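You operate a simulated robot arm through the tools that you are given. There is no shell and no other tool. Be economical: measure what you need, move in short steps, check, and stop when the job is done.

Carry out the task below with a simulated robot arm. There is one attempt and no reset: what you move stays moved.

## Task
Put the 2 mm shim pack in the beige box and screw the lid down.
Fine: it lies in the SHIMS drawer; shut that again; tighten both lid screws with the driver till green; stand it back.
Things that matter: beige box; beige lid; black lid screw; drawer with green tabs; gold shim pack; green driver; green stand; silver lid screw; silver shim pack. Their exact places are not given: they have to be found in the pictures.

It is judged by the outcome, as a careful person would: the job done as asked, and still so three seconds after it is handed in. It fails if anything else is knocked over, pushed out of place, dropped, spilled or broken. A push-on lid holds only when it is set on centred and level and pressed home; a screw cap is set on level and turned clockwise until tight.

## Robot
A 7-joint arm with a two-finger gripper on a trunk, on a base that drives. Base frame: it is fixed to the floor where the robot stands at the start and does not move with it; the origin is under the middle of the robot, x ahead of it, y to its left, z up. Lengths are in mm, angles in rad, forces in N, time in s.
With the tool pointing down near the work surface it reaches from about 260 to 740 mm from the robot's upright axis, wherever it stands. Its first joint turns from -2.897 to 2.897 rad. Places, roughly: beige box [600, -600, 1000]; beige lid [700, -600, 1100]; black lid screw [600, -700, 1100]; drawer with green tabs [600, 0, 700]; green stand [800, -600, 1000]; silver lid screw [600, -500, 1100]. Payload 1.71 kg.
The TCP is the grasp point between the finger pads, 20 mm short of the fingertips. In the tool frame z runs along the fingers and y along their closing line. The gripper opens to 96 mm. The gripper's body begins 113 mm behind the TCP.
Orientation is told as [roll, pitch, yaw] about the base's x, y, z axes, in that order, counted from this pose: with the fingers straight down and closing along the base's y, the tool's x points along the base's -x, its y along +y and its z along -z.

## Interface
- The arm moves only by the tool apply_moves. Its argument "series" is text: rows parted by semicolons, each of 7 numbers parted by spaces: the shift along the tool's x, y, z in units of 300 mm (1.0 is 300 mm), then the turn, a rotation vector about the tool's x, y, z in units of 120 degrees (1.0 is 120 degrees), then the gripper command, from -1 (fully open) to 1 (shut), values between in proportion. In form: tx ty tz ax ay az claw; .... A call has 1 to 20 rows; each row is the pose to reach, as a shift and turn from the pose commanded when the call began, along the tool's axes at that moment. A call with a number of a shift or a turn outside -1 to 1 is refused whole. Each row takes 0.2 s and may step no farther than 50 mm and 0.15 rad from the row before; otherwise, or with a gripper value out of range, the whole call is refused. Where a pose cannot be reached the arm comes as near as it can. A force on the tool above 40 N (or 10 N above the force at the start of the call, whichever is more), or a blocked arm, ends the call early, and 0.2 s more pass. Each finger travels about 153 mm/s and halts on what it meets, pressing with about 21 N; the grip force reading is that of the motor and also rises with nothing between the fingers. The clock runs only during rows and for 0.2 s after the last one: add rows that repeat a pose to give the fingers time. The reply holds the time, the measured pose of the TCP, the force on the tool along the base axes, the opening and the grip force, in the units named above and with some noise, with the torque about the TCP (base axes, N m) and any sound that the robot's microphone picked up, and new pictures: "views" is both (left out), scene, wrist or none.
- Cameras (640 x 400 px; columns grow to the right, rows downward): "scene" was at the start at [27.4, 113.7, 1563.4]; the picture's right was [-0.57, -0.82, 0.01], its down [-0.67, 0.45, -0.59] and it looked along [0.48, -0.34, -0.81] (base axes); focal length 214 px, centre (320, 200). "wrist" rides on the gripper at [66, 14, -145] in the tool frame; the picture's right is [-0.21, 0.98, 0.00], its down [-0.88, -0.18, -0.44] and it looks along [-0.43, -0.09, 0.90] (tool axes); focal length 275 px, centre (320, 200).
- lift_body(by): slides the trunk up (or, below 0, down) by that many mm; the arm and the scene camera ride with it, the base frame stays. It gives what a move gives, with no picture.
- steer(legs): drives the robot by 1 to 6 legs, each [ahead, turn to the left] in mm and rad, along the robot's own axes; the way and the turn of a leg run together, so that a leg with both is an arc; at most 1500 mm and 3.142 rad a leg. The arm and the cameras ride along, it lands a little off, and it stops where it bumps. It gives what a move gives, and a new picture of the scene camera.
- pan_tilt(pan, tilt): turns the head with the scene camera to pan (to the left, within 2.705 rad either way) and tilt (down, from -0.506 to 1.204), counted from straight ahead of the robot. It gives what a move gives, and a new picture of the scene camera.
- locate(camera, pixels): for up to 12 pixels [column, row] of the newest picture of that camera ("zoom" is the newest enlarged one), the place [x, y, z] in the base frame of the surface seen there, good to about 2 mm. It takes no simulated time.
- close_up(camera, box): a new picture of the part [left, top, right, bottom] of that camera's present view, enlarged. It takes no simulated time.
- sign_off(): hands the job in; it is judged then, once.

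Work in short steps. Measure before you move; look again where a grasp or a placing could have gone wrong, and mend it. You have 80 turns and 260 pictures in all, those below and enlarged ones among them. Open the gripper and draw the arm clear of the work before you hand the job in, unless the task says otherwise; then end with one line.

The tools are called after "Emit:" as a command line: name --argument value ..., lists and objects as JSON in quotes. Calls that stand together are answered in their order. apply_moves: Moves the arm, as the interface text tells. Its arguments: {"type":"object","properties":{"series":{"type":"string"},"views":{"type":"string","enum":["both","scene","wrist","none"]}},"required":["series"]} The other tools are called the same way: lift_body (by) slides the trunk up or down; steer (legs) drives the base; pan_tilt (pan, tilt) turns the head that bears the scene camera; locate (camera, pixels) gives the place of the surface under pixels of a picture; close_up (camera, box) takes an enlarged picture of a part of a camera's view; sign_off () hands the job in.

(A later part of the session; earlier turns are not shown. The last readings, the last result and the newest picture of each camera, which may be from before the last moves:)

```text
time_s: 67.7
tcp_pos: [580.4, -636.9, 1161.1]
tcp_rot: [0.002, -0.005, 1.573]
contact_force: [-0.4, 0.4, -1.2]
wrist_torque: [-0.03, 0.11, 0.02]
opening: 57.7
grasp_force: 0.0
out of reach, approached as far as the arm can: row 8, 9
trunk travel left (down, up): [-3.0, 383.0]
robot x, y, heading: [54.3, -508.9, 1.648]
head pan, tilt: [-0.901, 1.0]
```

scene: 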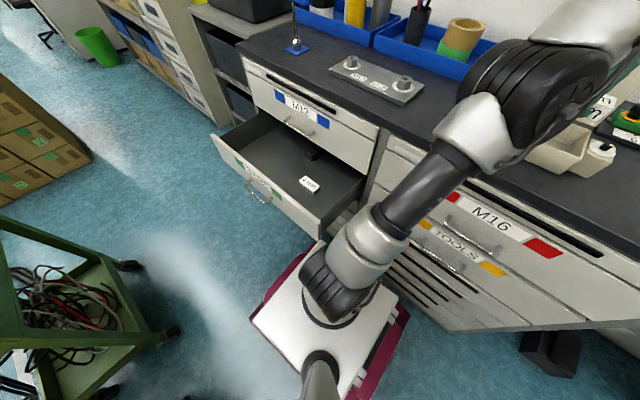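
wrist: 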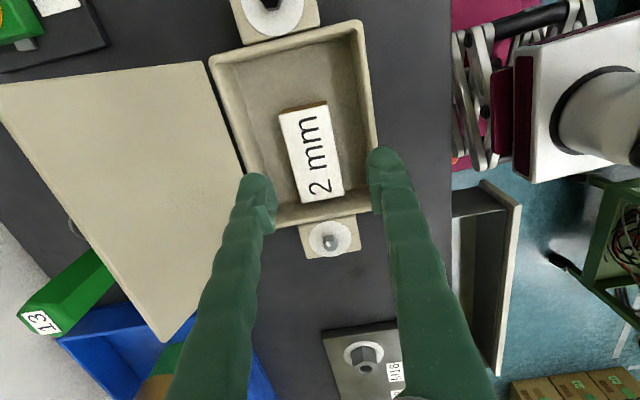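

The 2 mm pack lies flat in the box. Next I shut the drawer: I swing the arm back in front of it with fingers closed and tilted 45°.

Emit:
apply_moves --series "0 0.1 0 0 0 0 1; -0.1 0.2 0 0 0 0 1; -0.2 0.3 0 0 0 0 1; -0.31 0.4 0 0 0 0 1; -0.42 0.5 0 0 0 0 1; -0.53 0.6 0 0 0 0 1; -0.65 0.7 0 0 0 0 1; -0.77 0.79 0 0 0 0 1; -0.89 0.87 0 0 0 0 1; -1 0.93 0 0 0 0 1" --views "none"

Emit:
apply_moves --series "-0.1 0.0733 0.067 0.0375 0 0 1; -0.2 0.1467 0.134 0.075 0 0 1; -0.3 0.22 0.201 0.1125 0 0 1; -0.4 0.2933 0.268 0.15 0 0 1; -0.5 0.3667 0.335 0.1875 0 0 1; -0.6 0.44 0.402 0.225 0 0 1; -0.7 0.5133 0.469 0.2625 0 0 1; -0.8 0.5867 0.536 0.3 0 0 1; -0.9 0.66 0.603 0.3375 0 0 1; -1 0.733 0.67 0.375 0 0 1; -1 0.733 0.67 0.375 0 0 1" --views "both"

```text
time_s: 69.8
tcp_pos: [298.5, -333.2, 1161.4]
tcp_rot: [0.001, -0.004, 1.572]
contact_force: [-0.2, -0.6, -0.7]
wrist_torque: [0.0, 0.05, 0.0]
opening: 0.0
grasp_force: 21.1
trunk travel left (down, up): [-3.0, 383.0]
robot x, y, heading: [54.9, -514.3, 1.648]
head pan, tilt: [-0.901, 1.0]
```

```text
time_s: 72.2
tcp_pos: [81.5, -35.4, 961.4]
tcp_rot: [-0.788, -0.001, 1.571]
contact_force: [-0.6, 0.4, 0.9]
wrist_torque: [-0.03, -0.04, -0.04]
opening: 0.1
grasp_force: 20.5
trunk travel left (down, up): [-3.0, 383.0]
robot x, y, heading: [58.7, -511.7, 1.651]
head pan, tilt: [-0.901, 1.0]
```

scene: 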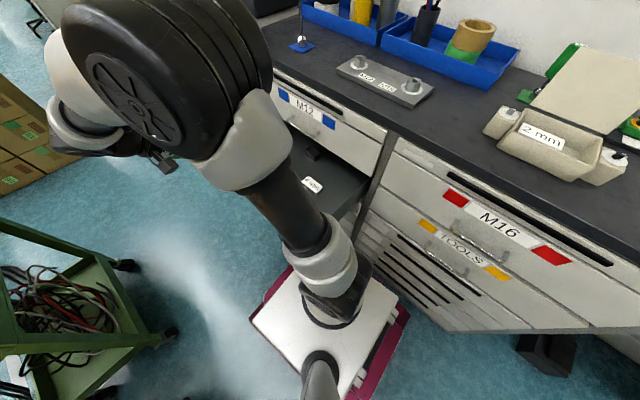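
wrist: 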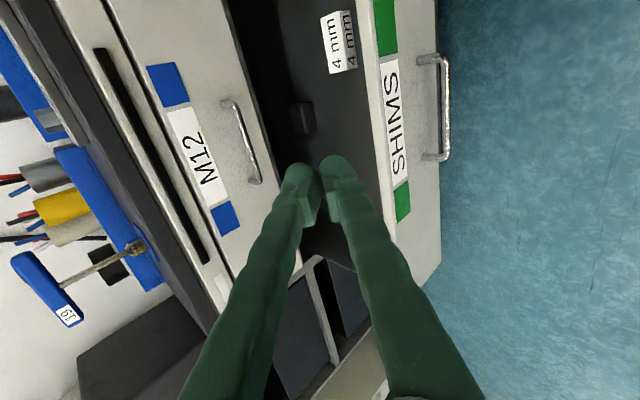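

I measure the drawer's front face and handle now.

Emit:
locate --camera "wrist" --pixels '[[415, 110], [445, 110], [410, 190], [420, 30], [392, 120]]'

```text
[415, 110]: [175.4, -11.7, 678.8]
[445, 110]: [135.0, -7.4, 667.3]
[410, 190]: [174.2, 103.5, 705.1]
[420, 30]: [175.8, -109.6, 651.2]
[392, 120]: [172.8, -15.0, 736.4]
```

Face at x 175. I go to (120,−8,709), just in front of the face above the handle, then push toward +x.

Emit:
apply_moves --series "-0.018 0.085 0.12 0 0 0 1; -0.036 0.17 0.24 0 0 0 1; -0.054 0.255 0.36 0 0 0 1; -0.072 0.34 0.48 0 0 0 1; -0.09 0.425 0.59 0 0 0 1; -0.09 0.505 0.683 0 0 0 1; -0.09 0.505 0.683 0 0 0 1" --views "none"

Emit:
apply_moves --series "0 -0.06 0.06 0 0 0 1; 0 -0.1 0.1 0 0 0 1; 0 -0.16 0.16 0 0 0 1; 0 -0.22 0.22 0 0 0 1; 0 -0.29 0.29 0 0 0 1; 0 -0.36 0.36 0 0 0 1; 0 -0.43 0.43 0 0 0 1; 0 -0.5 0.5 0 0 0 1; 0 -0.56 0.56 0 0 0 1; 0 -0.61 0.61 0 0 0 1; 0 -0.635 0.635 0 0 0 1"

```text
time_s: 73.8
tcp_pos: [118.0, -6.9, 708.8]
tcp_rot: [-0.787, -0.003, 1.573]
contact_force: [-0.5, -0.3, -0.1]
wrist_torque: [-0.01, -0.03, 0.0]
opening: 0.0
grasp_force: 20.6
trunk travel left (down, up): [-3.0, 383.0]
robot x, y, heading: [52.9, -510.4, 1.648]
head pan, tilt: [-0.901, 1.0]
```

```text
time_s: 76.2
tcp_pos: [385.5, -7.7, 710.6]
tcp_rot: [-0.783, -0.002, 1.571]
contact_force: [0.2, 0.3, 0.4]
wrist_torque: [0.01, 0.04, 0.0]
opening: 0.1
grasp_force: 21.2
trunk travel left (down, up): [-3.0, 383.0]
robot x, y, heading: [57.2, -510.6, 1.649]
head pan, tilt: [-0.901, 1.0]
```

scene: 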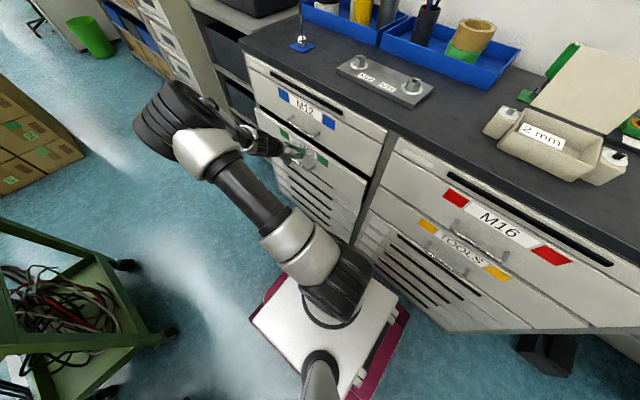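
wrist: 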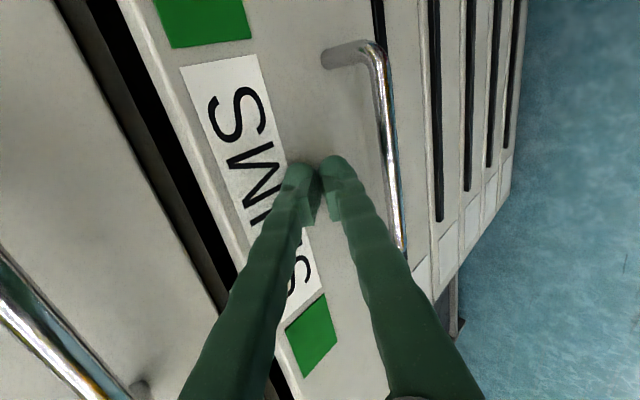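

Drawer nearly shut. I push the remaining ~28 mm slowly until it stops.

Emit:
apply_moves --series "0 -0.02 0.02 0 0 0 1; 0 -0.035 0.035 0 0 0 1; 0 -0.047 0.047 0 0 0 1; 0 -0.055 0.055 0 0 0 1; 0 -0.062 0.062 0 0 0 1; 0 -0.068 0.068 0 0 0 1; 0 -0.074 0.074 0 0 0 1; 0 -0.08 0.08 0 0 0 1"

```text
time_s: 77.8
tcp_pos: [410.5, -14.8, 714.9]
tcp_rot: [-0.775, -0.017, 1.576]
contact_force: [-11.3, 3.7, -5.0]
wrist_torque: [-0.02, 0.09, 0.1]
opening: 0.0
grasp_force: 21.6
trunk travel left (down, up): [-3.0, 383.0]
robot x, y, heading: [56.4, -513.2, 1.652]
head pan, tilt: [-0.901, 1.0]
stopped in row 7: the force on the tool passed its limit at 45 N (the readings are from after the stop); the commanded pose is now the measured one
```

scene: 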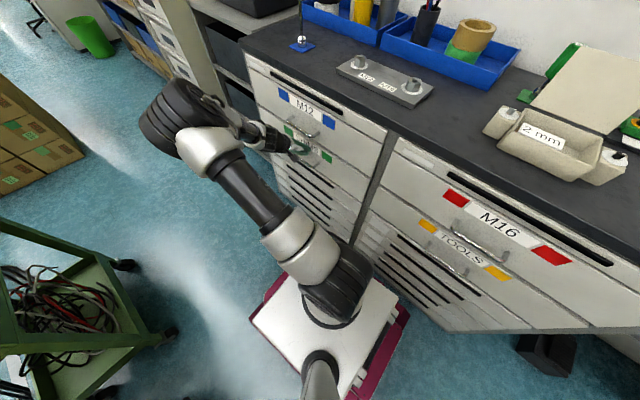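
wrist: 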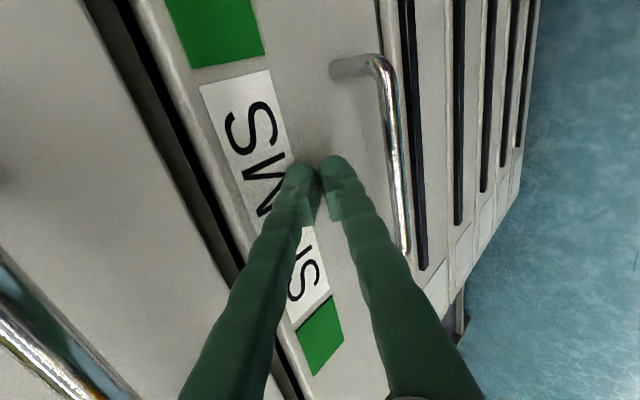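

The drawer hit its stop at 45 N. I check its face and back off along the tool axis.

Emit:
locate --camera "wrist" --pixels '[[350, 110], [255, 200], [390, 130], [270, 100]]'

Emit:
apply_moves --series "0 0 -0.1 0 0 0 1; 0 0 -0.25 0 0 0 1; 0 0 -0.4 0 0 0 1; 0 0 -0.56 0 0 0 1; 0 0 -0.72 0 0 0 1; 0 0 -0.88 0 0 0 1; 0 0 -1 0 0 0 1" --views "scene"

Emit:
close_up --camera "scene" --box '[220, 60, 400, 240]'

```text
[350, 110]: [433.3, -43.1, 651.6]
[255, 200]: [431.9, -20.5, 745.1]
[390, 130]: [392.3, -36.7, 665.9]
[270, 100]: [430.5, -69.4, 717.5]
```

```text
time_s: 79.4
tcp_pos: [201.9, -21.7, 930.0]
tcp_rot: [-0.777, -0.016, 1.573]
contact_force: [-0.8, -0.3, -0.9]
wrist_torque: [-0.01, 0.0, 0.01]
opening: 0.0
grasp_force: 20.8
trunk travel left (down, up): [-3.0, 383.0]
robot x, y, heading: [57.2, -511.2, 1.651]
head pan, tilt: [-0.901, 1.0]
```

scene: 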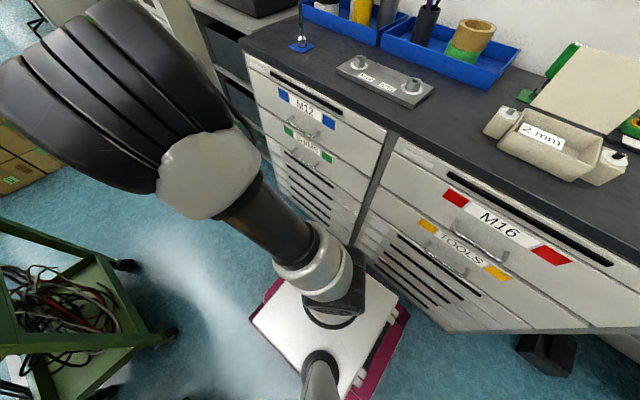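

```text
2.22 times, centred on (310, 150) of scene
```

zoom: 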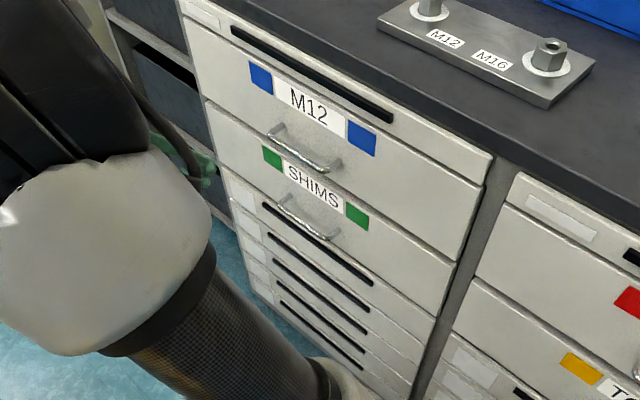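

Drawer is flush (face x≈432). Next: raise the trunk back for bench work and straighten the arm above the bench front before shifting the base closer.

Emit:
lift_body --by 172

Emit:
apply_moves --series "0.07 -0.05 0 -0.04 0 0 1; 0.15 -0.11 0 -0.08 0 0 1; 0.24 -0.18 0 -0.12 0 0 1; 0.33 -0.25 0 -0.16 0 0 1; 0.43 -0.32 0 -0.2 0 0 1; 0.53 -0.38 0 -0.24 0 0 1; 0.63 -0.42 0 -0.28 0 0 1; 0.73 -0.46 0 -0.32 0 0 1; 0.83 -0.48 0 -0.36 0 0 1; 0.9 -0.49 0 -0.372 0 0 1" --views "scene"

```text
time_s: 81.3
tcp_pos: [202.1, -20.3, 1100.9]
tcp_rot: [-0.779, -0.017, 1.572]
contact_force: [0.2, 0.0, -0.2]
wrist_torque: [0.0, 0.0, -0.01]
opening: 0.0
grasp_force: 21.2
trunk travel left (down, up): [-175.0, 211.0]
robot x, y, heading: [53.7, -509.7, 1.65]
head pan, tilt: [-0.901, 1.0]
```

```text
time_s: 83.5
tcp_pos: [307.3, -295.6, 1199.7]
tcp_rot: [0.0, -0.017, 1.572]
contact_force: [0.2, -0.5, -1.2]
wrist_torque: [-0.01, 0.01, -0.03]
opening: 0.0
grasp_force: 21.1
trunk travel left (down, up): [-175.0, 211.0]
robot x, y, heading: [57.1, -514.8, 1.652]
head pan, tilt: [-0.901, 1.0]
```

scene: 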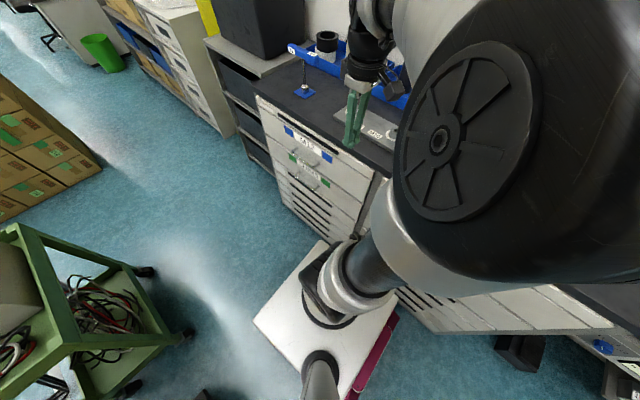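

Now I shift the base closer to the bench with a shallow forward-back S.

Emit:
steer --legs '[[0, -0.25], [160, 0], [0, 0.33], [-160, 0], [0, -0.16]]'

Emit:
pan_tilt --pan -1.75 --tilt 0.75

```text
time_s: 89.0
tcp_pos: [375.7, -309.5, 1197.1]
tcp_rot: [0.0, -0.011, 1.504]
contact_force: [-0.3, 0.3, 0.7]
wrist_torque: [-0.03, 0.02, 0.01]
opening: 0.0
grasp_force: 20.8
trunk travel left (down, up): [-175.0, 211.0]
robot x, y, heading: [110.1, -514.4, 1.576]
head pan, tilt: [-0.901, 1.0]
```

scene: 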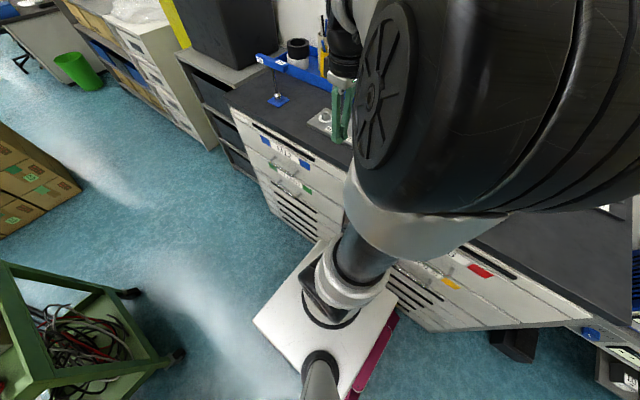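

```text
time_s: 90.2
tcp_pos: [375.6, -298.2, 1195.3]
tcp_rot: [-0.003, -0.002, 1.504]
contact_force: [-0.4, -1.0, 0.4]
wrist_torque: [0.0, -0.02, 0.03]
opening: 0.0
grasp_force: 20.9
trunk travel left (down, up): [-175.0, 211.0]
robot x, y, heading: [107.1, -515.3, 1.577]
head pan, tilt: [-1.751, 0.75]
```

scene: 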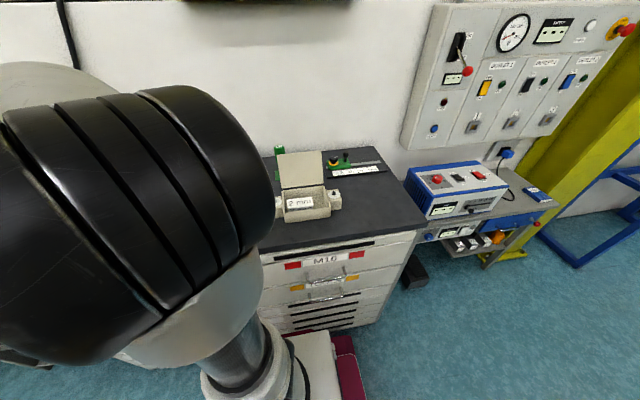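

The robot is at (107,−515). I look closely at the box, lid, screws and driver.

Emit:
close_up --camera "scene" --box '[255, 135, 405, 230]'

Emit:
locate --camera "zoom" --pixels '[[95, 85], [285, 75], [110, 235], [310, 225], [85, 280], [340, 240], [95, 60], [180, 80], [200, 160], [310, 320]]'

```text
4.21 times, centred on (330, 182) of scene
```

zoom: 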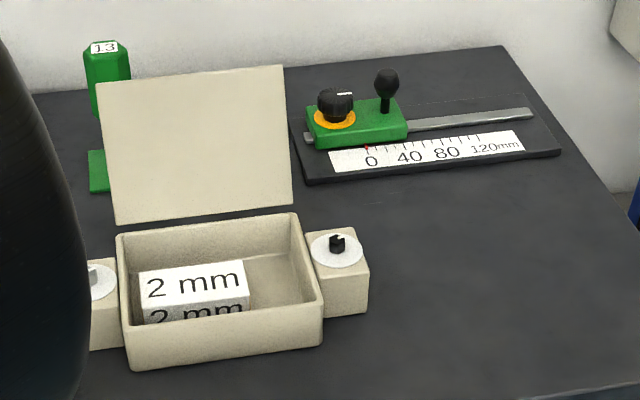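

```text
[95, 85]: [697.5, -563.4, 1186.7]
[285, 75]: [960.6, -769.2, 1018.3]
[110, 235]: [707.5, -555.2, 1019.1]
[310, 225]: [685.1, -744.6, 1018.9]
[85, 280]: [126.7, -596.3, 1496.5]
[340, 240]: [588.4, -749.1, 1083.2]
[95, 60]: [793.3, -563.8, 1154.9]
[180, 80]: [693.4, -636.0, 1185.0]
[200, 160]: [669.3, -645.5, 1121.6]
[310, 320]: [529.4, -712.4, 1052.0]
```

Lid top edge is at about (695,−641,1188), hinge (651,1076). I bring the open fingers above the top edge so as to straddle it.

Emit:
apply_moves --series "0.04 -0.04 -0.12 0 0 0 0; 0.13 -0.14 -0.25 0 0 -0.01 -0.25; 0.23 -0.24 -0.25 0 0 -0.02 -0.25; 0.33 -0.34 -0.25 0 0 -0.032 -0.25; 0.43 -0.45 -0.25 0 0 -0.032 -0.25; 0.53 -0.56 -0.25 0 0 -0.032 -0.25; 0.631 -0.657 -0.25 0 0 -0.032 -0.25" --views "none"

Emit:
apply_moves --series "0.09 -0.09 0 0 0 0 -0.25; 0.18 -0.18 0 0 0 0 -0.25; 0.28 -0.27 0 0 0 0 -0.25; 0.38 -0.36 0 0 0 0 -0.25; 0.47 -0.46 0 0 0 0 -0.25; 0.47 -0.46 0 0 0 0 -0.25"

```text
refused: row 2 steps farther than a row can; nothing moved
```

```text
time_s: 91.6
tcp_pos: [505.5, -452.6, 1194.7]
tcp_rot: [-0.003, -0.01, 1.502]
contact_force: [0.5, 0.0, -0.1]
wrist_torque: [0.0, -0.01, 0.02]
opening: 60.1
grasp_force: 0.1
trunk travel left (down, up): [-175.0, 211.0]
robot x, y, heading: [110.9, -508.3, 1.581]
head pan, tilt: [-1.751, 0.75]
```

scene: 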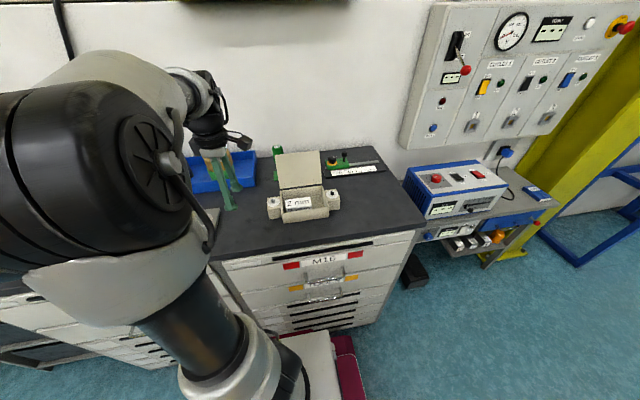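
wrist: 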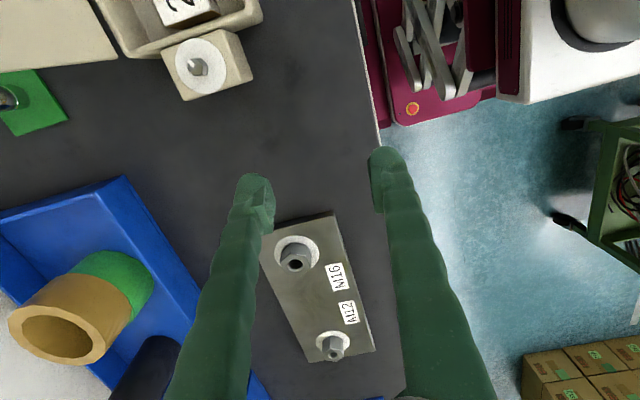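

The second part ran alone but the spot (505,−453,1195) is clear. I rise to 1270 and go above the lid edge.

Emit:
apply_moves --series "0 0 -0.13 0 0 0 -0.25; 0.04 -0.05 -0.25 0 0 -0.01 -0.25; 0.13 -0.15 -0.25 0 0 -0.02 -0.25; 0.22 -0.25 -0.25 0 0 -0.033 -0.25; 0.31 -0.35 -0.25 0 0 -0.033 -0.25; 0.4 -0.45 -0.25 0 0 -0.033 -0.25; 0.49 -0.56 -0.25 0 0 -0.033 -0.25; 0.58 -0.675 -0.25 0 0 -0.033 -0.25; 0.58 -0.675 -0.25 0 0 -0.033 -0.25"

```text
time_s: 93.6
tcp_pos: [691.9, -651.8, 1269.3]
tcp_rot: [-0.002, -0.013, 1.568]
contact_force: [0.2, -1.5, 0.0]
wrist_torque: [0.16, 0.03, 0.03]
opening: 59.9
grasp_force: 0.0
trunk travel left (down, up): [-175.0, 211.0]
robot x, y, heading: [111.0, -513.6, 1.579]
head pan, tilt: [-1.751, 0.75]
```

scene: 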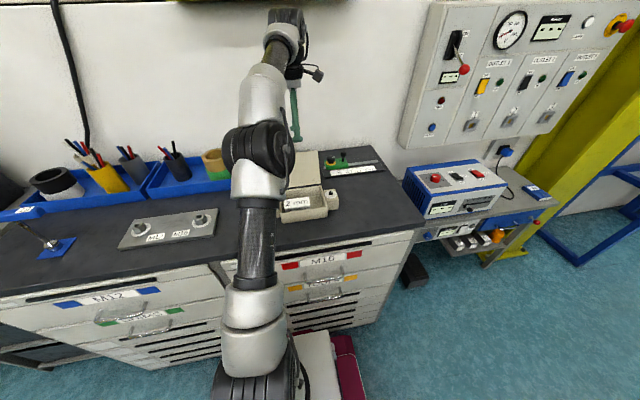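
wrist: 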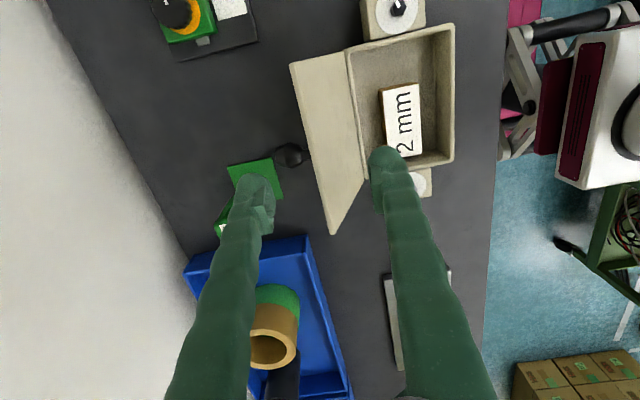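

There's a black knob behind the lid at (288,155), perhaps the lid's own knob. I measure it and the lid edges.

Emit:
locate --camera "wrist" --pixels '[[288, 150], [284, 158], [303, 155], [292, 70], [332, 230], [310, 150], [340, 120], [370, 180]]'

Emit:
close_up --camera "wrist" --box '[220, 20, 460, 240]'

```text
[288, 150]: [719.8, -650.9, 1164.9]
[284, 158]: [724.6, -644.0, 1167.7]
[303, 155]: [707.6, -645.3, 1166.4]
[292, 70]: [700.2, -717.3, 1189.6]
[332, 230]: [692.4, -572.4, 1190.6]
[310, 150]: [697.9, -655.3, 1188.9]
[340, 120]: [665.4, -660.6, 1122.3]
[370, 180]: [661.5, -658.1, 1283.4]
```

```text
1.82 times, centred on (340, 130) of wrist
```

zoom: 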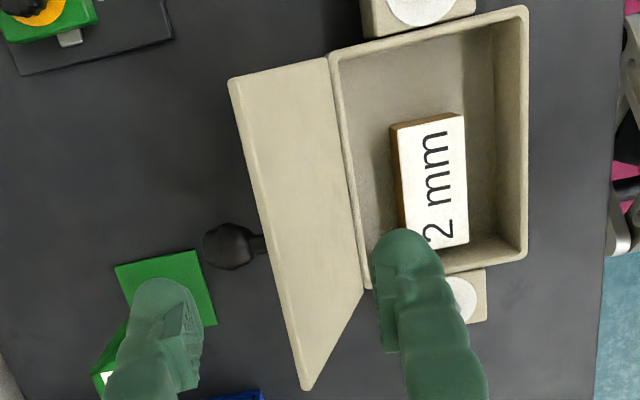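

It is the lid's knob, on the outer face at y≈−645. I'll straddle the edge at y −688 beside it, going down to z 1188.

Emit:
apply_moves --series "0.08 -0.017 0 0 0 0 -0.25; 0.12 -0.017 0.05 0 0 0 -0.25; 0.12 -0.017 0.15 0 0 0 -0.25; 0.12 -0.017 0.22 0 0 0 -0.25; 0.12 -0.017 0.27 0 0 0 -0.25; 0.12 -0.017 0.27 0 0 0 -0.25"

```text
time_s: 95.0
tcp_pos: [698.2, -669.6, 1189.4]
tcp_rot: [-0.004, 0.0, 1.574]
contact_force: [-0.1, 0.4, 1.4]
wrist_torque: [0.01, -0.01, 0.01]
opening: 59.9
grasp_force: 0.0
out of reach, approached as far as the arm can: row 1
trunk travel left (down, up): [-175.0, 211.0]
robot x, y, heading: [107.3, -512.4, 1.583]
head pan, tilt: [-1.751, 0.75]
```

scene: 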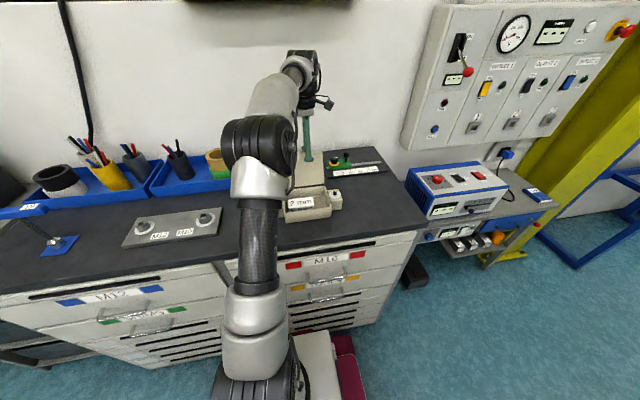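
wrist: 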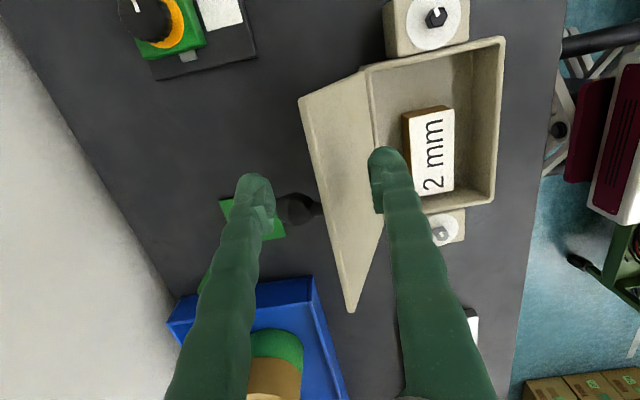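

Straddled. I sweep the back finger toward −x in small steps to take the lid past upright, then look.

Emit:
apply_moves --series "0.02 0.05 0 0 0 0 -0.25; 0.04 0.103 0 0 0 0 -0.25; 0.04 0.135 -0.015 0 0 0 -0.25; 0.04 0.17 -0.03 0 0 0 -0.25; 0.04 0.2 -0.035 0 0 0 -0.25; 0.04 0.23 -0.04 0 0 0 -0.25; 0.04 0.26 -0.04 0 0 0 -0.25; 0.04 0.29 -0.04 0 0 0 -0.25"

```text
time_s: 96.8
tcp_pos: [613.7, -686.2, 1202.8]
tcp_rot: [-0.002, -0.004, 1.572]
contact_force: [-1.1, -0.6, 0.4]
wrist_torque: [0.03, -0.03, 0.0]
opening: 60.0
grasp_force: 0.0
trunk travel left (down, up): [-175.0, 211.0]
robot x, y, heading: [108.8, -512.4, 1.578]
head pan, tilt: [-1.751, 0.75]
```

scene: 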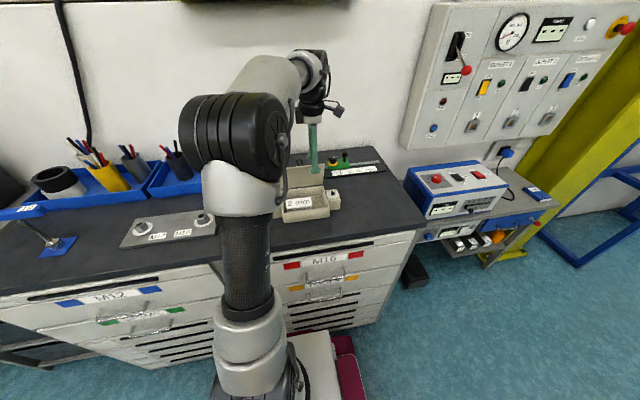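
wrist: 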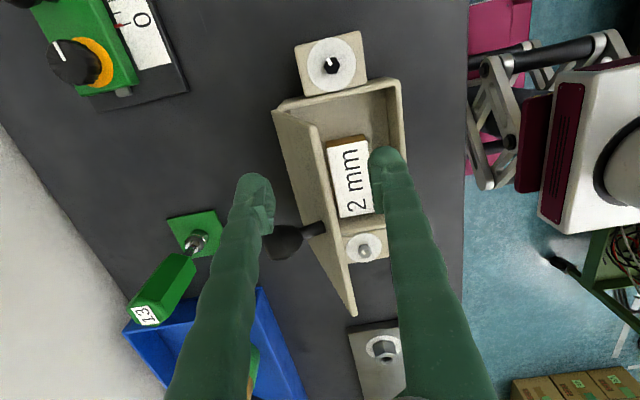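

The lid is about upright and follows the finger. I continue the arc down to nearly closed.

Emit:
apply_moves --series "0 0.05 0.01 0 0 0 -0.25; 0 0.099 0.03 0 0 0 -0.25; 0 0.139 0.05 0 0 0 -0.25; 0 0.18 0.073 0 0 0 -0.25; 0 0.215 0.105 0 0 0 -0.25; 0 0.246 0.136 0 0 0 -0.25; 0 0.272 0.173 0 0 0 -0.25; 0 0.296 0.213 0 0 0 -0.25; 0 0.31 0.25 0 0 0 -0.25"

```text
time_s: 98.8
tcp_pos: [520.8, -685.2, 1127.4]
tcp_rot: [-0.004, -0.003, 1.573]
contact_force: [-0.1, -0.3, -1.1]
wrist_torque: [0.0, -0.05, 0.0]
opening: 60.0
grasp_force: 0.1
trunk travel left (down, up): [-175.0, 211.0]
robot x, y, heading: [105.8, -511.3, 1.579]
head pan, tilt: [-1.751, 0.75]
```

scene: 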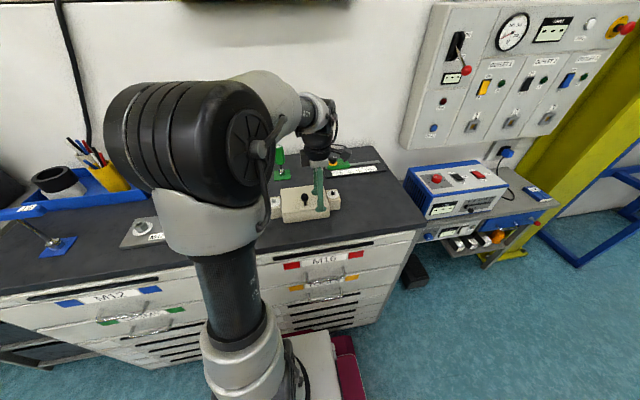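
wrist: 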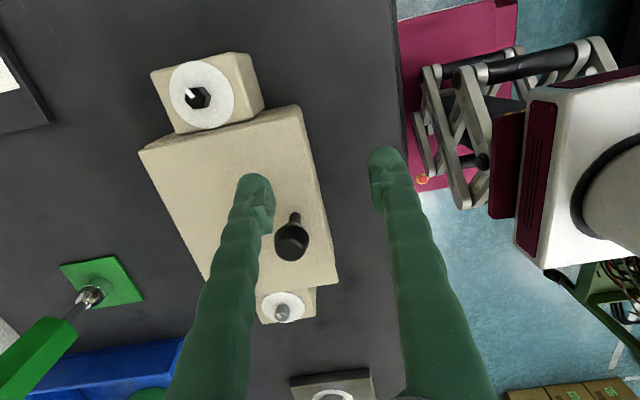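

The lid looks nearly shut. I press down gently until contact shows.

Emit:
apply_moves --series "0 0.01 0.03 0 0 0 -0.25; 0 0.012 0.055 0 0 0 -0.25; 0 0.012 0.075 0 0 0 -0.25; 0 0.012 0.09 0 0 0 -0.25; 0 0.012 0.1 0 0 0 -0.25; 0 0.012 0.11 0 0 0 -0.25" --views "wrist"

Emit:
locate --camera "wrist" --pixels '[[195, 160], [290, 130], [310, 240], [230, 250], [270, 160]]'

```text
time_s: 100.2
tcp_pos: [515.2, -687.2, 1094.0]
tcp_rot: [-0.009, -0.005, 1.572]
contact_force: [-4.0, 1.6, 23.2]
wrist_torque: [0.0, -0.82, 0.06]
opening: 60.1
grasp_force: 0.1
trunk travel left (down, up): [-175.0, 211.0]
robot x, y, heading: [108.1, -515.1, 1.582]
head pan, tilt: [-1.751, 0.75]
```

wrist: 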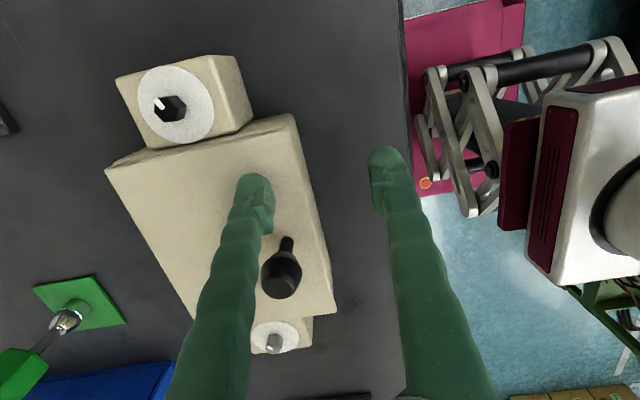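

```text
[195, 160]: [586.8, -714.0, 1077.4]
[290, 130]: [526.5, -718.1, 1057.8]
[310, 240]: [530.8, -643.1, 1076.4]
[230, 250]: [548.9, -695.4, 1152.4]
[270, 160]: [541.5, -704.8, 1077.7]
```

Lid lies level at z 1077 all over, closed. I rise, and raise the trunk by 150 mm because the driver is far out and high.

Emit:
apply_moves --series "0 0 -0.1 0 0 0 -0.25; 0 0 -0.25 0 0 0 -0.25; 0 0 -0.4 0 0 0 -0.25; 0 0 -0.5 0 0 0 -0.25" --views "none"

Emit:
lift_body --by 150

```text
time_s: 101.2
tcp_pos: [515.0, -688.9, 1242.3]
tcp_rot: [-0.002, -0.006, 1.573]
contact_force: [0.5, 0.4, 0.4]
wrist_torque: [-0.03, 0.01, -0.01]
opening: 60.3
grasp_force: 0.1
trunk travel left (down, up): [-175.0, 211.0]
robot x, y, heading: [111.1, -511.1, 1.58]
head pan, tilt: [-1.751, 0.75]
```

```text
time_s: 102.9
tcp_pos: [515.0, -688.8, 1391.0]
tcp_rot: [-0.003, -0.004, 1.573]
contact_force: [0.3, -0.3, -0.4]
wrist_torque: [-0.04, 0.0, 0.0]
opening: 60.0
grasp_force: 0.0
trunk travel left (down, up): [-325.0, 61.0]
robot x, y, heading: [107.0, -512.5, 1.576]
head pan, tilt: [-1.751, 0.75]
```

I move to near above the driver, (760,−580,1260), and look down.

Emit:
apply_moves --series "-0.05 -0.12 0.06 0 0 0 -0.25; -0.1 -0.24 0.12 0 0 0 -0.25; -0.155 -0.36 0.18 0 0 0 -0.25; -0.21 -0.48 0.24 0 0 0 -0.25; -0.26 -0.6 0.3 0 0 0 -0.25; -0.31 -0.71 0.37 0 0 0 -0.25; -0.363 -0.817 0.437 0 0 0 -0.25; -0.363 -0.817 0.437 0 0 0 -0.25"

Emit:
close_up --camera "wrist" --box '[200, 60, 440, 260]'

```text
time_s: 104.7
tcp_pos: [755.8, -577.8, 1262.2]
tcp_rot: [-0.004, -0.004, 1.57]
contact_force: [-0.8, 1.1, 0.3]
wrist_torque: [0.01, 0.0, 0.02]
opening: 59.9
grasp_force: 0.1
trunk travel left (down, up): [-325.0, 61.0]
robot x, y, heading: [107.9, -509.1, 1.579]
head pan, tilt: [-1.751, 0.75]
```

scene: 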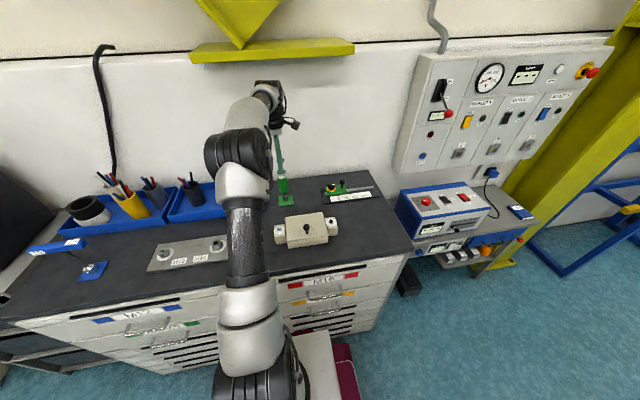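
wrist: 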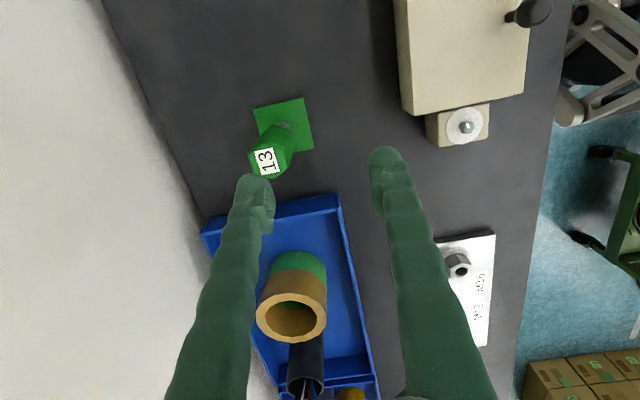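

```text
2.00 times, centred on (320, 160) of wrist
```

zoom: 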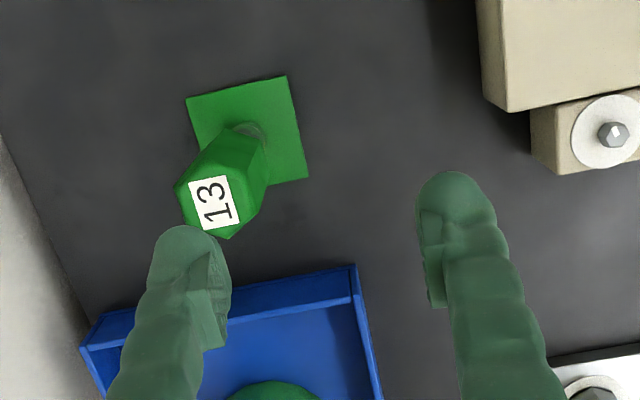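

The driver top with "13" is at zoom (214,203). I locate its hex corners and the stand plate.

Emit:
locate --camera "zoom" --pixels '[[214, 203], [180, 188], [215, 163], [247, 185], [250, 213], [229, 236], [187, 219], [190, 98], [285, 80], [305, 175], [195, 150], [235, 170]]'

Emit:
locate --camera "zoom" --pixels '[[612, 133], [600, 98], [640, 170], [575, 110], [250, 132]]'

```text
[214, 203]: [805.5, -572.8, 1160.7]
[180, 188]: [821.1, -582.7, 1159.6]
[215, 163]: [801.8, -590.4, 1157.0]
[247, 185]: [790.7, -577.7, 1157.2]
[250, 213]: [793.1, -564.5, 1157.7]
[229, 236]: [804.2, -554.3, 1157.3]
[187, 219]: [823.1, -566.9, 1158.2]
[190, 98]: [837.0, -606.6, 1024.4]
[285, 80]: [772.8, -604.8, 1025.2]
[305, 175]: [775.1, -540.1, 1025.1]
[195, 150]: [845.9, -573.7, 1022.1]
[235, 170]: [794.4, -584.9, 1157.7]
```

```text
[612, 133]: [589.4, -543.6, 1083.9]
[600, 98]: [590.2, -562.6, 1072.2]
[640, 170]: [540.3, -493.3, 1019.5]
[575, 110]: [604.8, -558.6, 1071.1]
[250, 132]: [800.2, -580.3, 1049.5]
```

The driver's axis is at (805.5,−572.5), flats facing ±x, top z 1160. I move above it at z 1190 first.

Emit:
apply_moves --series "-0.018 -0.08 0 0 0 0 -0.25; -0.018 -0.166 0.02 0 0 0 -0.25; -0.018 -0.166 0.14 0 0 0 -0.25; -0.018 -0.166 0.22 0 0 0 -0.25; -0.018 -0.166 0.22 0 0 0 -0.25; -0.018 -0.166 0.22 0 0 0 -0.25" --views "wrist"

```text
time_s: 106.1
tcp_pos: [810.6, -574.4, 1196.6]
tcp_rot: [0.0, -0.004, 1.572]
contact_force: [0.2, 0.8, 0.2]
wrist_torque: [0.02, 0.0, -0.02]
opening: 60.0
grasp_force: 0.0
out of reach, approached as far as the arm can: row 2
trunk travel left (down, up): [-325.0, 61.0]
robot x, y, heading: [109.1, -509.9, 1.578]
head pan, tilt: [-1.751, 0.75]
```

wrist: 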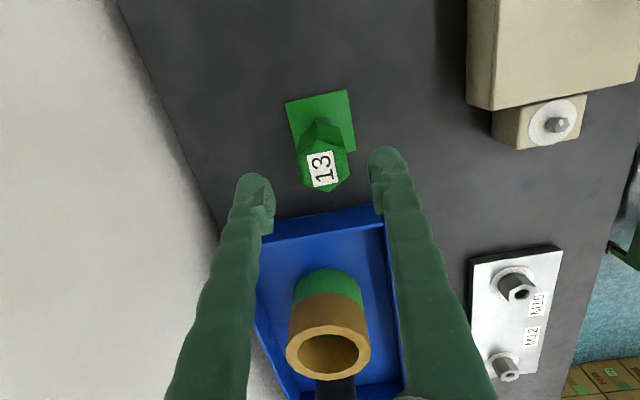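

The driver sits between the fingers. I correct 4 mm in x, descend to z 1125 and close.

Emit:
apply_moves --series "-0.007 0.015 0.06 0 0 0 -0.25; -0.007 0.015 0.13 0 0 0 -0.25; -0.007 0.015 0.2 0 0 0 -0.25; -0.007 0.015 0.238 0 0 0 -0.25; -0.007 0.015 0.238 0 0 0 -0.25" --views "wrist"

```text
time_s: 107.3
tcp_pos: [805.9, -570.7, 1123.0]
tcp_rot: [-0.001, -0.004, 1.572]
contact_force: [-0.1, -0.4, -0.3]
wrist_torque: [-0.01, 0.01, -0.03]
opening: 60.0
grasp_force: 0.0
trunk travel left (down, up): [-325.0, 61.0]
robot x, y, heading: [113.6, -513.6, 1.579]
head pan, tilt: [-1.751, 0.75]
```

wrist: 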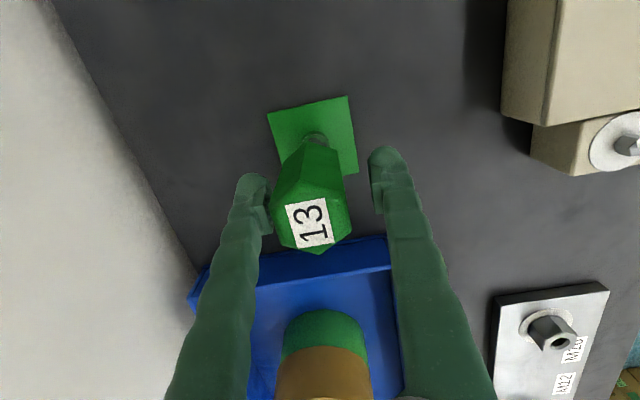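

The driver looks nearer the left finger; I measure its top again.

Emit:
locate --camera "wrist" --pixels '[[311, 223], [288, 225], [335, 222], [272, 205], [347, 205], [320, 253], [300, 108], [350, 98]]'

```text
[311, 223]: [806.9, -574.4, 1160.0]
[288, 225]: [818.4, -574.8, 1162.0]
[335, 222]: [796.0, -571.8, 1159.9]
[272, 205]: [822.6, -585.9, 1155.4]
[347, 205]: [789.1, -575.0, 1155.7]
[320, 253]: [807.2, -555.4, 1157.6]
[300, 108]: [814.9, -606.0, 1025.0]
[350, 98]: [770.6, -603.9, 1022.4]
```

Its axis is at (806,−573), within 2 mm of the TCP. I close the fingers.

Emit:
apply_moves --series "0.006 0 0 0 0 0 0; 0.006 0 0 0 0 0 1; 0.006 0 0 0 0 0 1; 0.006 0 0 0 0 0 1" --views "none"

Emit:
apply_moves --series "0 0 -0.03 0 0 0 1; 0 0 -0.08 0 0 0 1; 0 0 -0.15 0 0 0 1; 0 0 -0.25 0 0 0 1; 0 0 -0.36 0 0 0 1; 0 0 -0.36 0 0 0 1"

```text
time_s: 108.3
tcp_pos: [805.6, -572.8, 1123.6]
tcp_rot: [-0.001, -0.004, 1.572]
contact_force: [0.5, 0.4, -0.1]
wrist_torque: [0.0, -0.01, 0.0]
opening: 36.0
grasp_force: 21.0
trunk travel left (down, up): [-325.0, 61.0]
robot x, y, heading: [110.6, -509.8, 1.58]
head pan, tilt: [-1.751, 0.75]
```

```text
time_s: 109.7
tcp_pos: [806.8, -573.2, 1230.1]
tcp_rot: [-0.001, -0.007, 1.572]
contact_force: [0.1, -0.4, -2.3]
wrist_torque: [0.0, 0.02, 0.02]
opening: 35.8
grasp_force: 21.1
trunk travel left (down, up): [-325.0, 61.0]
robot x, y, heading: [113.9, -512.4, 1.576]
head pan, tilt: [-1.751, 0.75]
```

scene: 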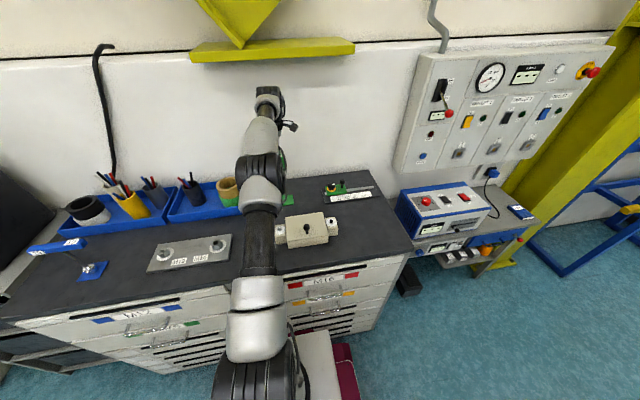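
wrist: 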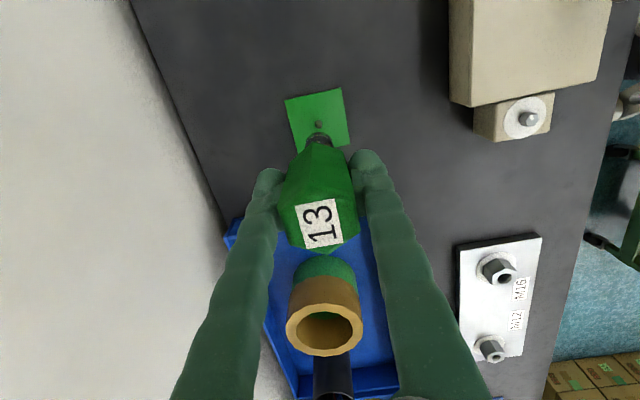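

The driver is out of its stand. I look closer at the silver screw and the driver's tip.

Emit:
close_up --camera "wrist" --box '[460, 70, 580, 150]'

Emit:
locate --camera "zoom" --pixels '[[370, 265], [395, 260], [245, 265], [460, 265], [345, 155], [350, 365], [120, 180], [480, 125], [400, 365]]'

Emit:
locate --camera "wrist" --pixels '[[319, 136], [320, 142], [319, 124], [288, 100], [342, 90], [350, 143]]'

```text
5.00 times, centred on (520, 110) of wrist
```

zoom: 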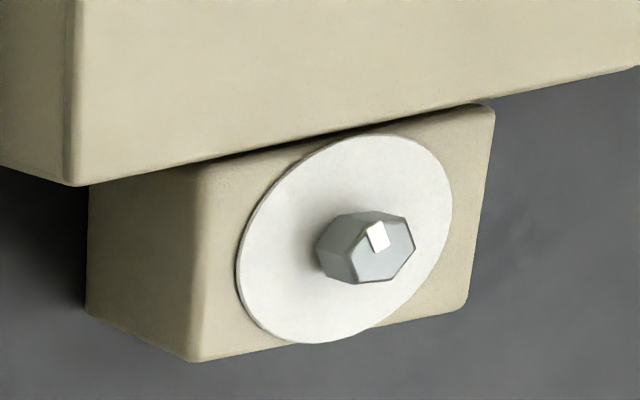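

```text
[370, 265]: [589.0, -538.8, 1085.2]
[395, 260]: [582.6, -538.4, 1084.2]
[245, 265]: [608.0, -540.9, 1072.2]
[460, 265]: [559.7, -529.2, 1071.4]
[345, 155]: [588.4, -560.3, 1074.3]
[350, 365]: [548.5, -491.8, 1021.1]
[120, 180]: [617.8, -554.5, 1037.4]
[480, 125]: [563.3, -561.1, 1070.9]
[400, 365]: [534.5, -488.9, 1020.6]
```

```text
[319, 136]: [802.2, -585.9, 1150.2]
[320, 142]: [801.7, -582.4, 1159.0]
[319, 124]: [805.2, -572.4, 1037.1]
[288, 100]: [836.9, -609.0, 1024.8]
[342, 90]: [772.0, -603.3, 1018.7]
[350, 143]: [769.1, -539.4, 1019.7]
```

The stand has a peg, so the socket bottom is about 98 mm below the TCP; the silver head is at about (585.5,−541), top z 1084.5. I carry the driver above it, winding the wrist 1.4 rad counter-clockwise on the way for turning room.

Emit:
apply_moves --series "-0.01 0.07 0 0 0 -0.066 1; -0.02 0.147 0 0 0 -0.133 1; -0.03 0.22 0 0 0 -0.2 1; -0.04 0.294 0 0 0 -0.267 1; -0.05 0.368 0 0 0 -0.334 1; -0.06 0.442 0 0 0 -0.4 1; -0.07 0.515 0 0 0 -0.467 1; -0.08 0.589 0 0 0 -0.534 1; -0.095 0.662 0 0 0 -0.6 1; -0.107 0.736 0 0 0 -0.668 1; -0.107 0.736 0 0 0 -0.668 1; -0.107 0.736 0 0 0 -0.668 1"

```text
time_s: 112.3
tcp_pos: [580.7, -542.0, 1230.3]
tcp_rot: [-0.005, 0.002, 2.972]
contact_force: [-0.2, -0.1, -1.5]
wrist_torque: [-0.01, 0.0, -0.03]
opening: 36.1
grasp_force: 21.0
trunk travel left (down, up): [-325.0, 61.0]
robot x, y, heading: [111.0, -511.8, 1.577]
head pan, tilt: [-1.751, 0.75]
```

scene: 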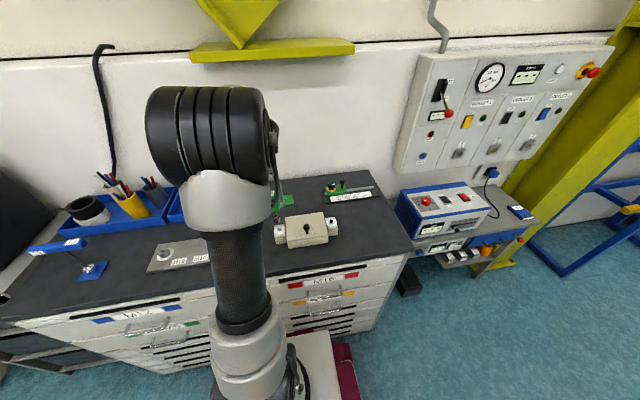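
wrist: 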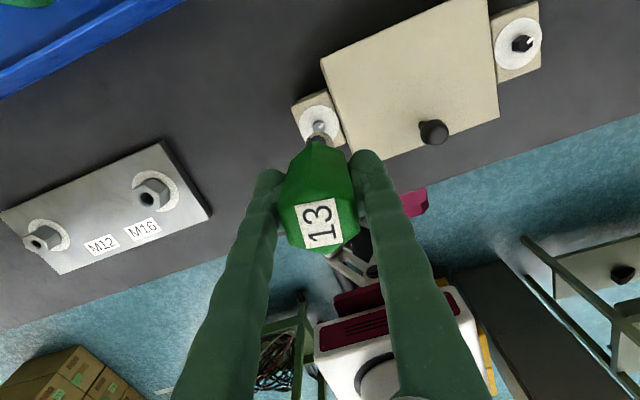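

The driver's tip is right by the silver head at (319,126). I zoom in and measure both screw heads.

Emit:
close_up --camera "wrist" --box '[280, 85, 370, 145]'

Emit:
locate --camera "zoom" --pixels '[[278, 285], [140, 250], [420, 260], [265, 150], [300, 270], [260, 290]]'

Emit:
locate --camera "wrist" --pixels '[[521, 43], [495, 45], [542, 43], [518, 20], [517, 68], [513, 43], [530, 44], [433, 130]]'

```text
6.67 times, centred on (325, 115) of wrist
```

zoom: 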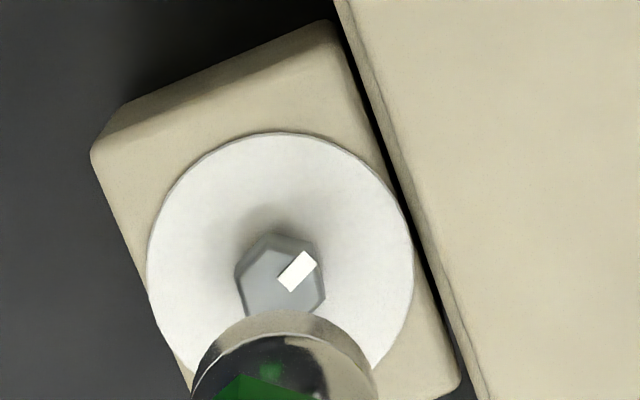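

```text
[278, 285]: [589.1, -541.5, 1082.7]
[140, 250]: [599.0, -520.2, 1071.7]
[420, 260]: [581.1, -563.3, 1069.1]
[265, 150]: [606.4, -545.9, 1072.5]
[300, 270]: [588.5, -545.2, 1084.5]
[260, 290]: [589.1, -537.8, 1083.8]
```

```text
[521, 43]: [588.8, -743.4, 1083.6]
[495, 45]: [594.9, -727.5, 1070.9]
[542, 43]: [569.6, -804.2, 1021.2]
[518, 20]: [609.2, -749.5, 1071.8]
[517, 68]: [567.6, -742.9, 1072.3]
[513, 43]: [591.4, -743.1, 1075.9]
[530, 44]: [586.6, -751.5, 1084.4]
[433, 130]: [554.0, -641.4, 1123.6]
```

Silver screw centre is (587.5,−541.5). I correct +7 mm in x and descend to just above the head.

Emit:
apply_moves --series "0.022 -0.005 0.03 0 0 0 1; 0.022 -0.005 0.09 0 0 0 1; 0.022 -0.005 0.14 0 0 0 1; 0.022 -0.005 0.14 0 0 0 1; 0.022 -0.005 0.14 0 0 0 1" --views "wrist"

Emit:
close_up --camera "wrist" --box '[260, 70, 380, 150]'

Emit:
close_up --camera "scene" --box '[255, 185, 345, 255]'

```text
time_s: 113.5
tcp_pos: [590.3, -541.5, 1188.5]
tcp_rot: [-0.005, 0.003, 2.972]
contact_force: [-1.0, 0.2, -2.1]
wrist_torque: [-0.01, 0.01, -0.01]
opening: 36.2
grasp_force: 21.0
trunk travel left (down, up): [-325.0, 61.0]
robot x, y, heading: [104.9, -510.9, 1.578]
head pan, tilt: [-1.751, 0.75]
```

wrist: 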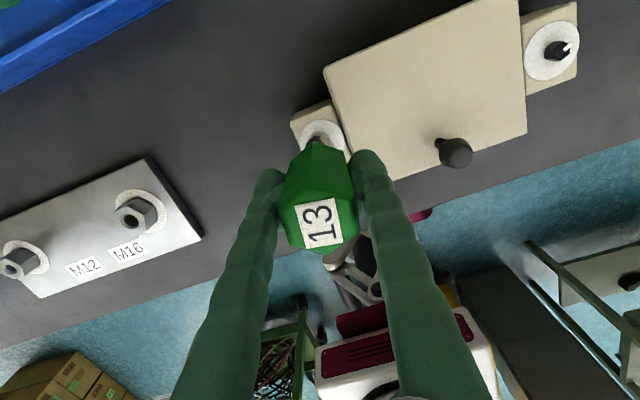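

```text
5.00 times, centred on (320, 110) of wrist
```

zoom: 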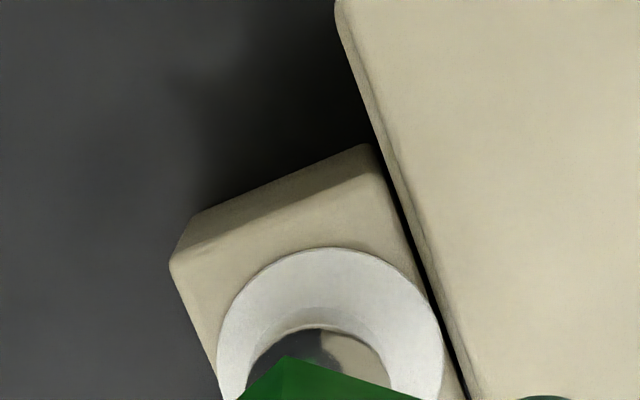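

```text
5.71 times, centred on (300, 220) of scene
```

zoom: 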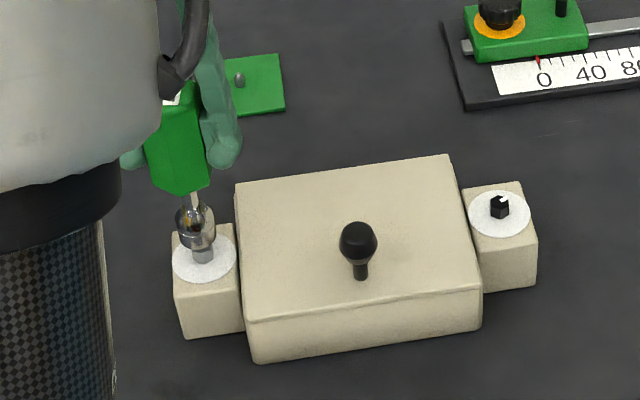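

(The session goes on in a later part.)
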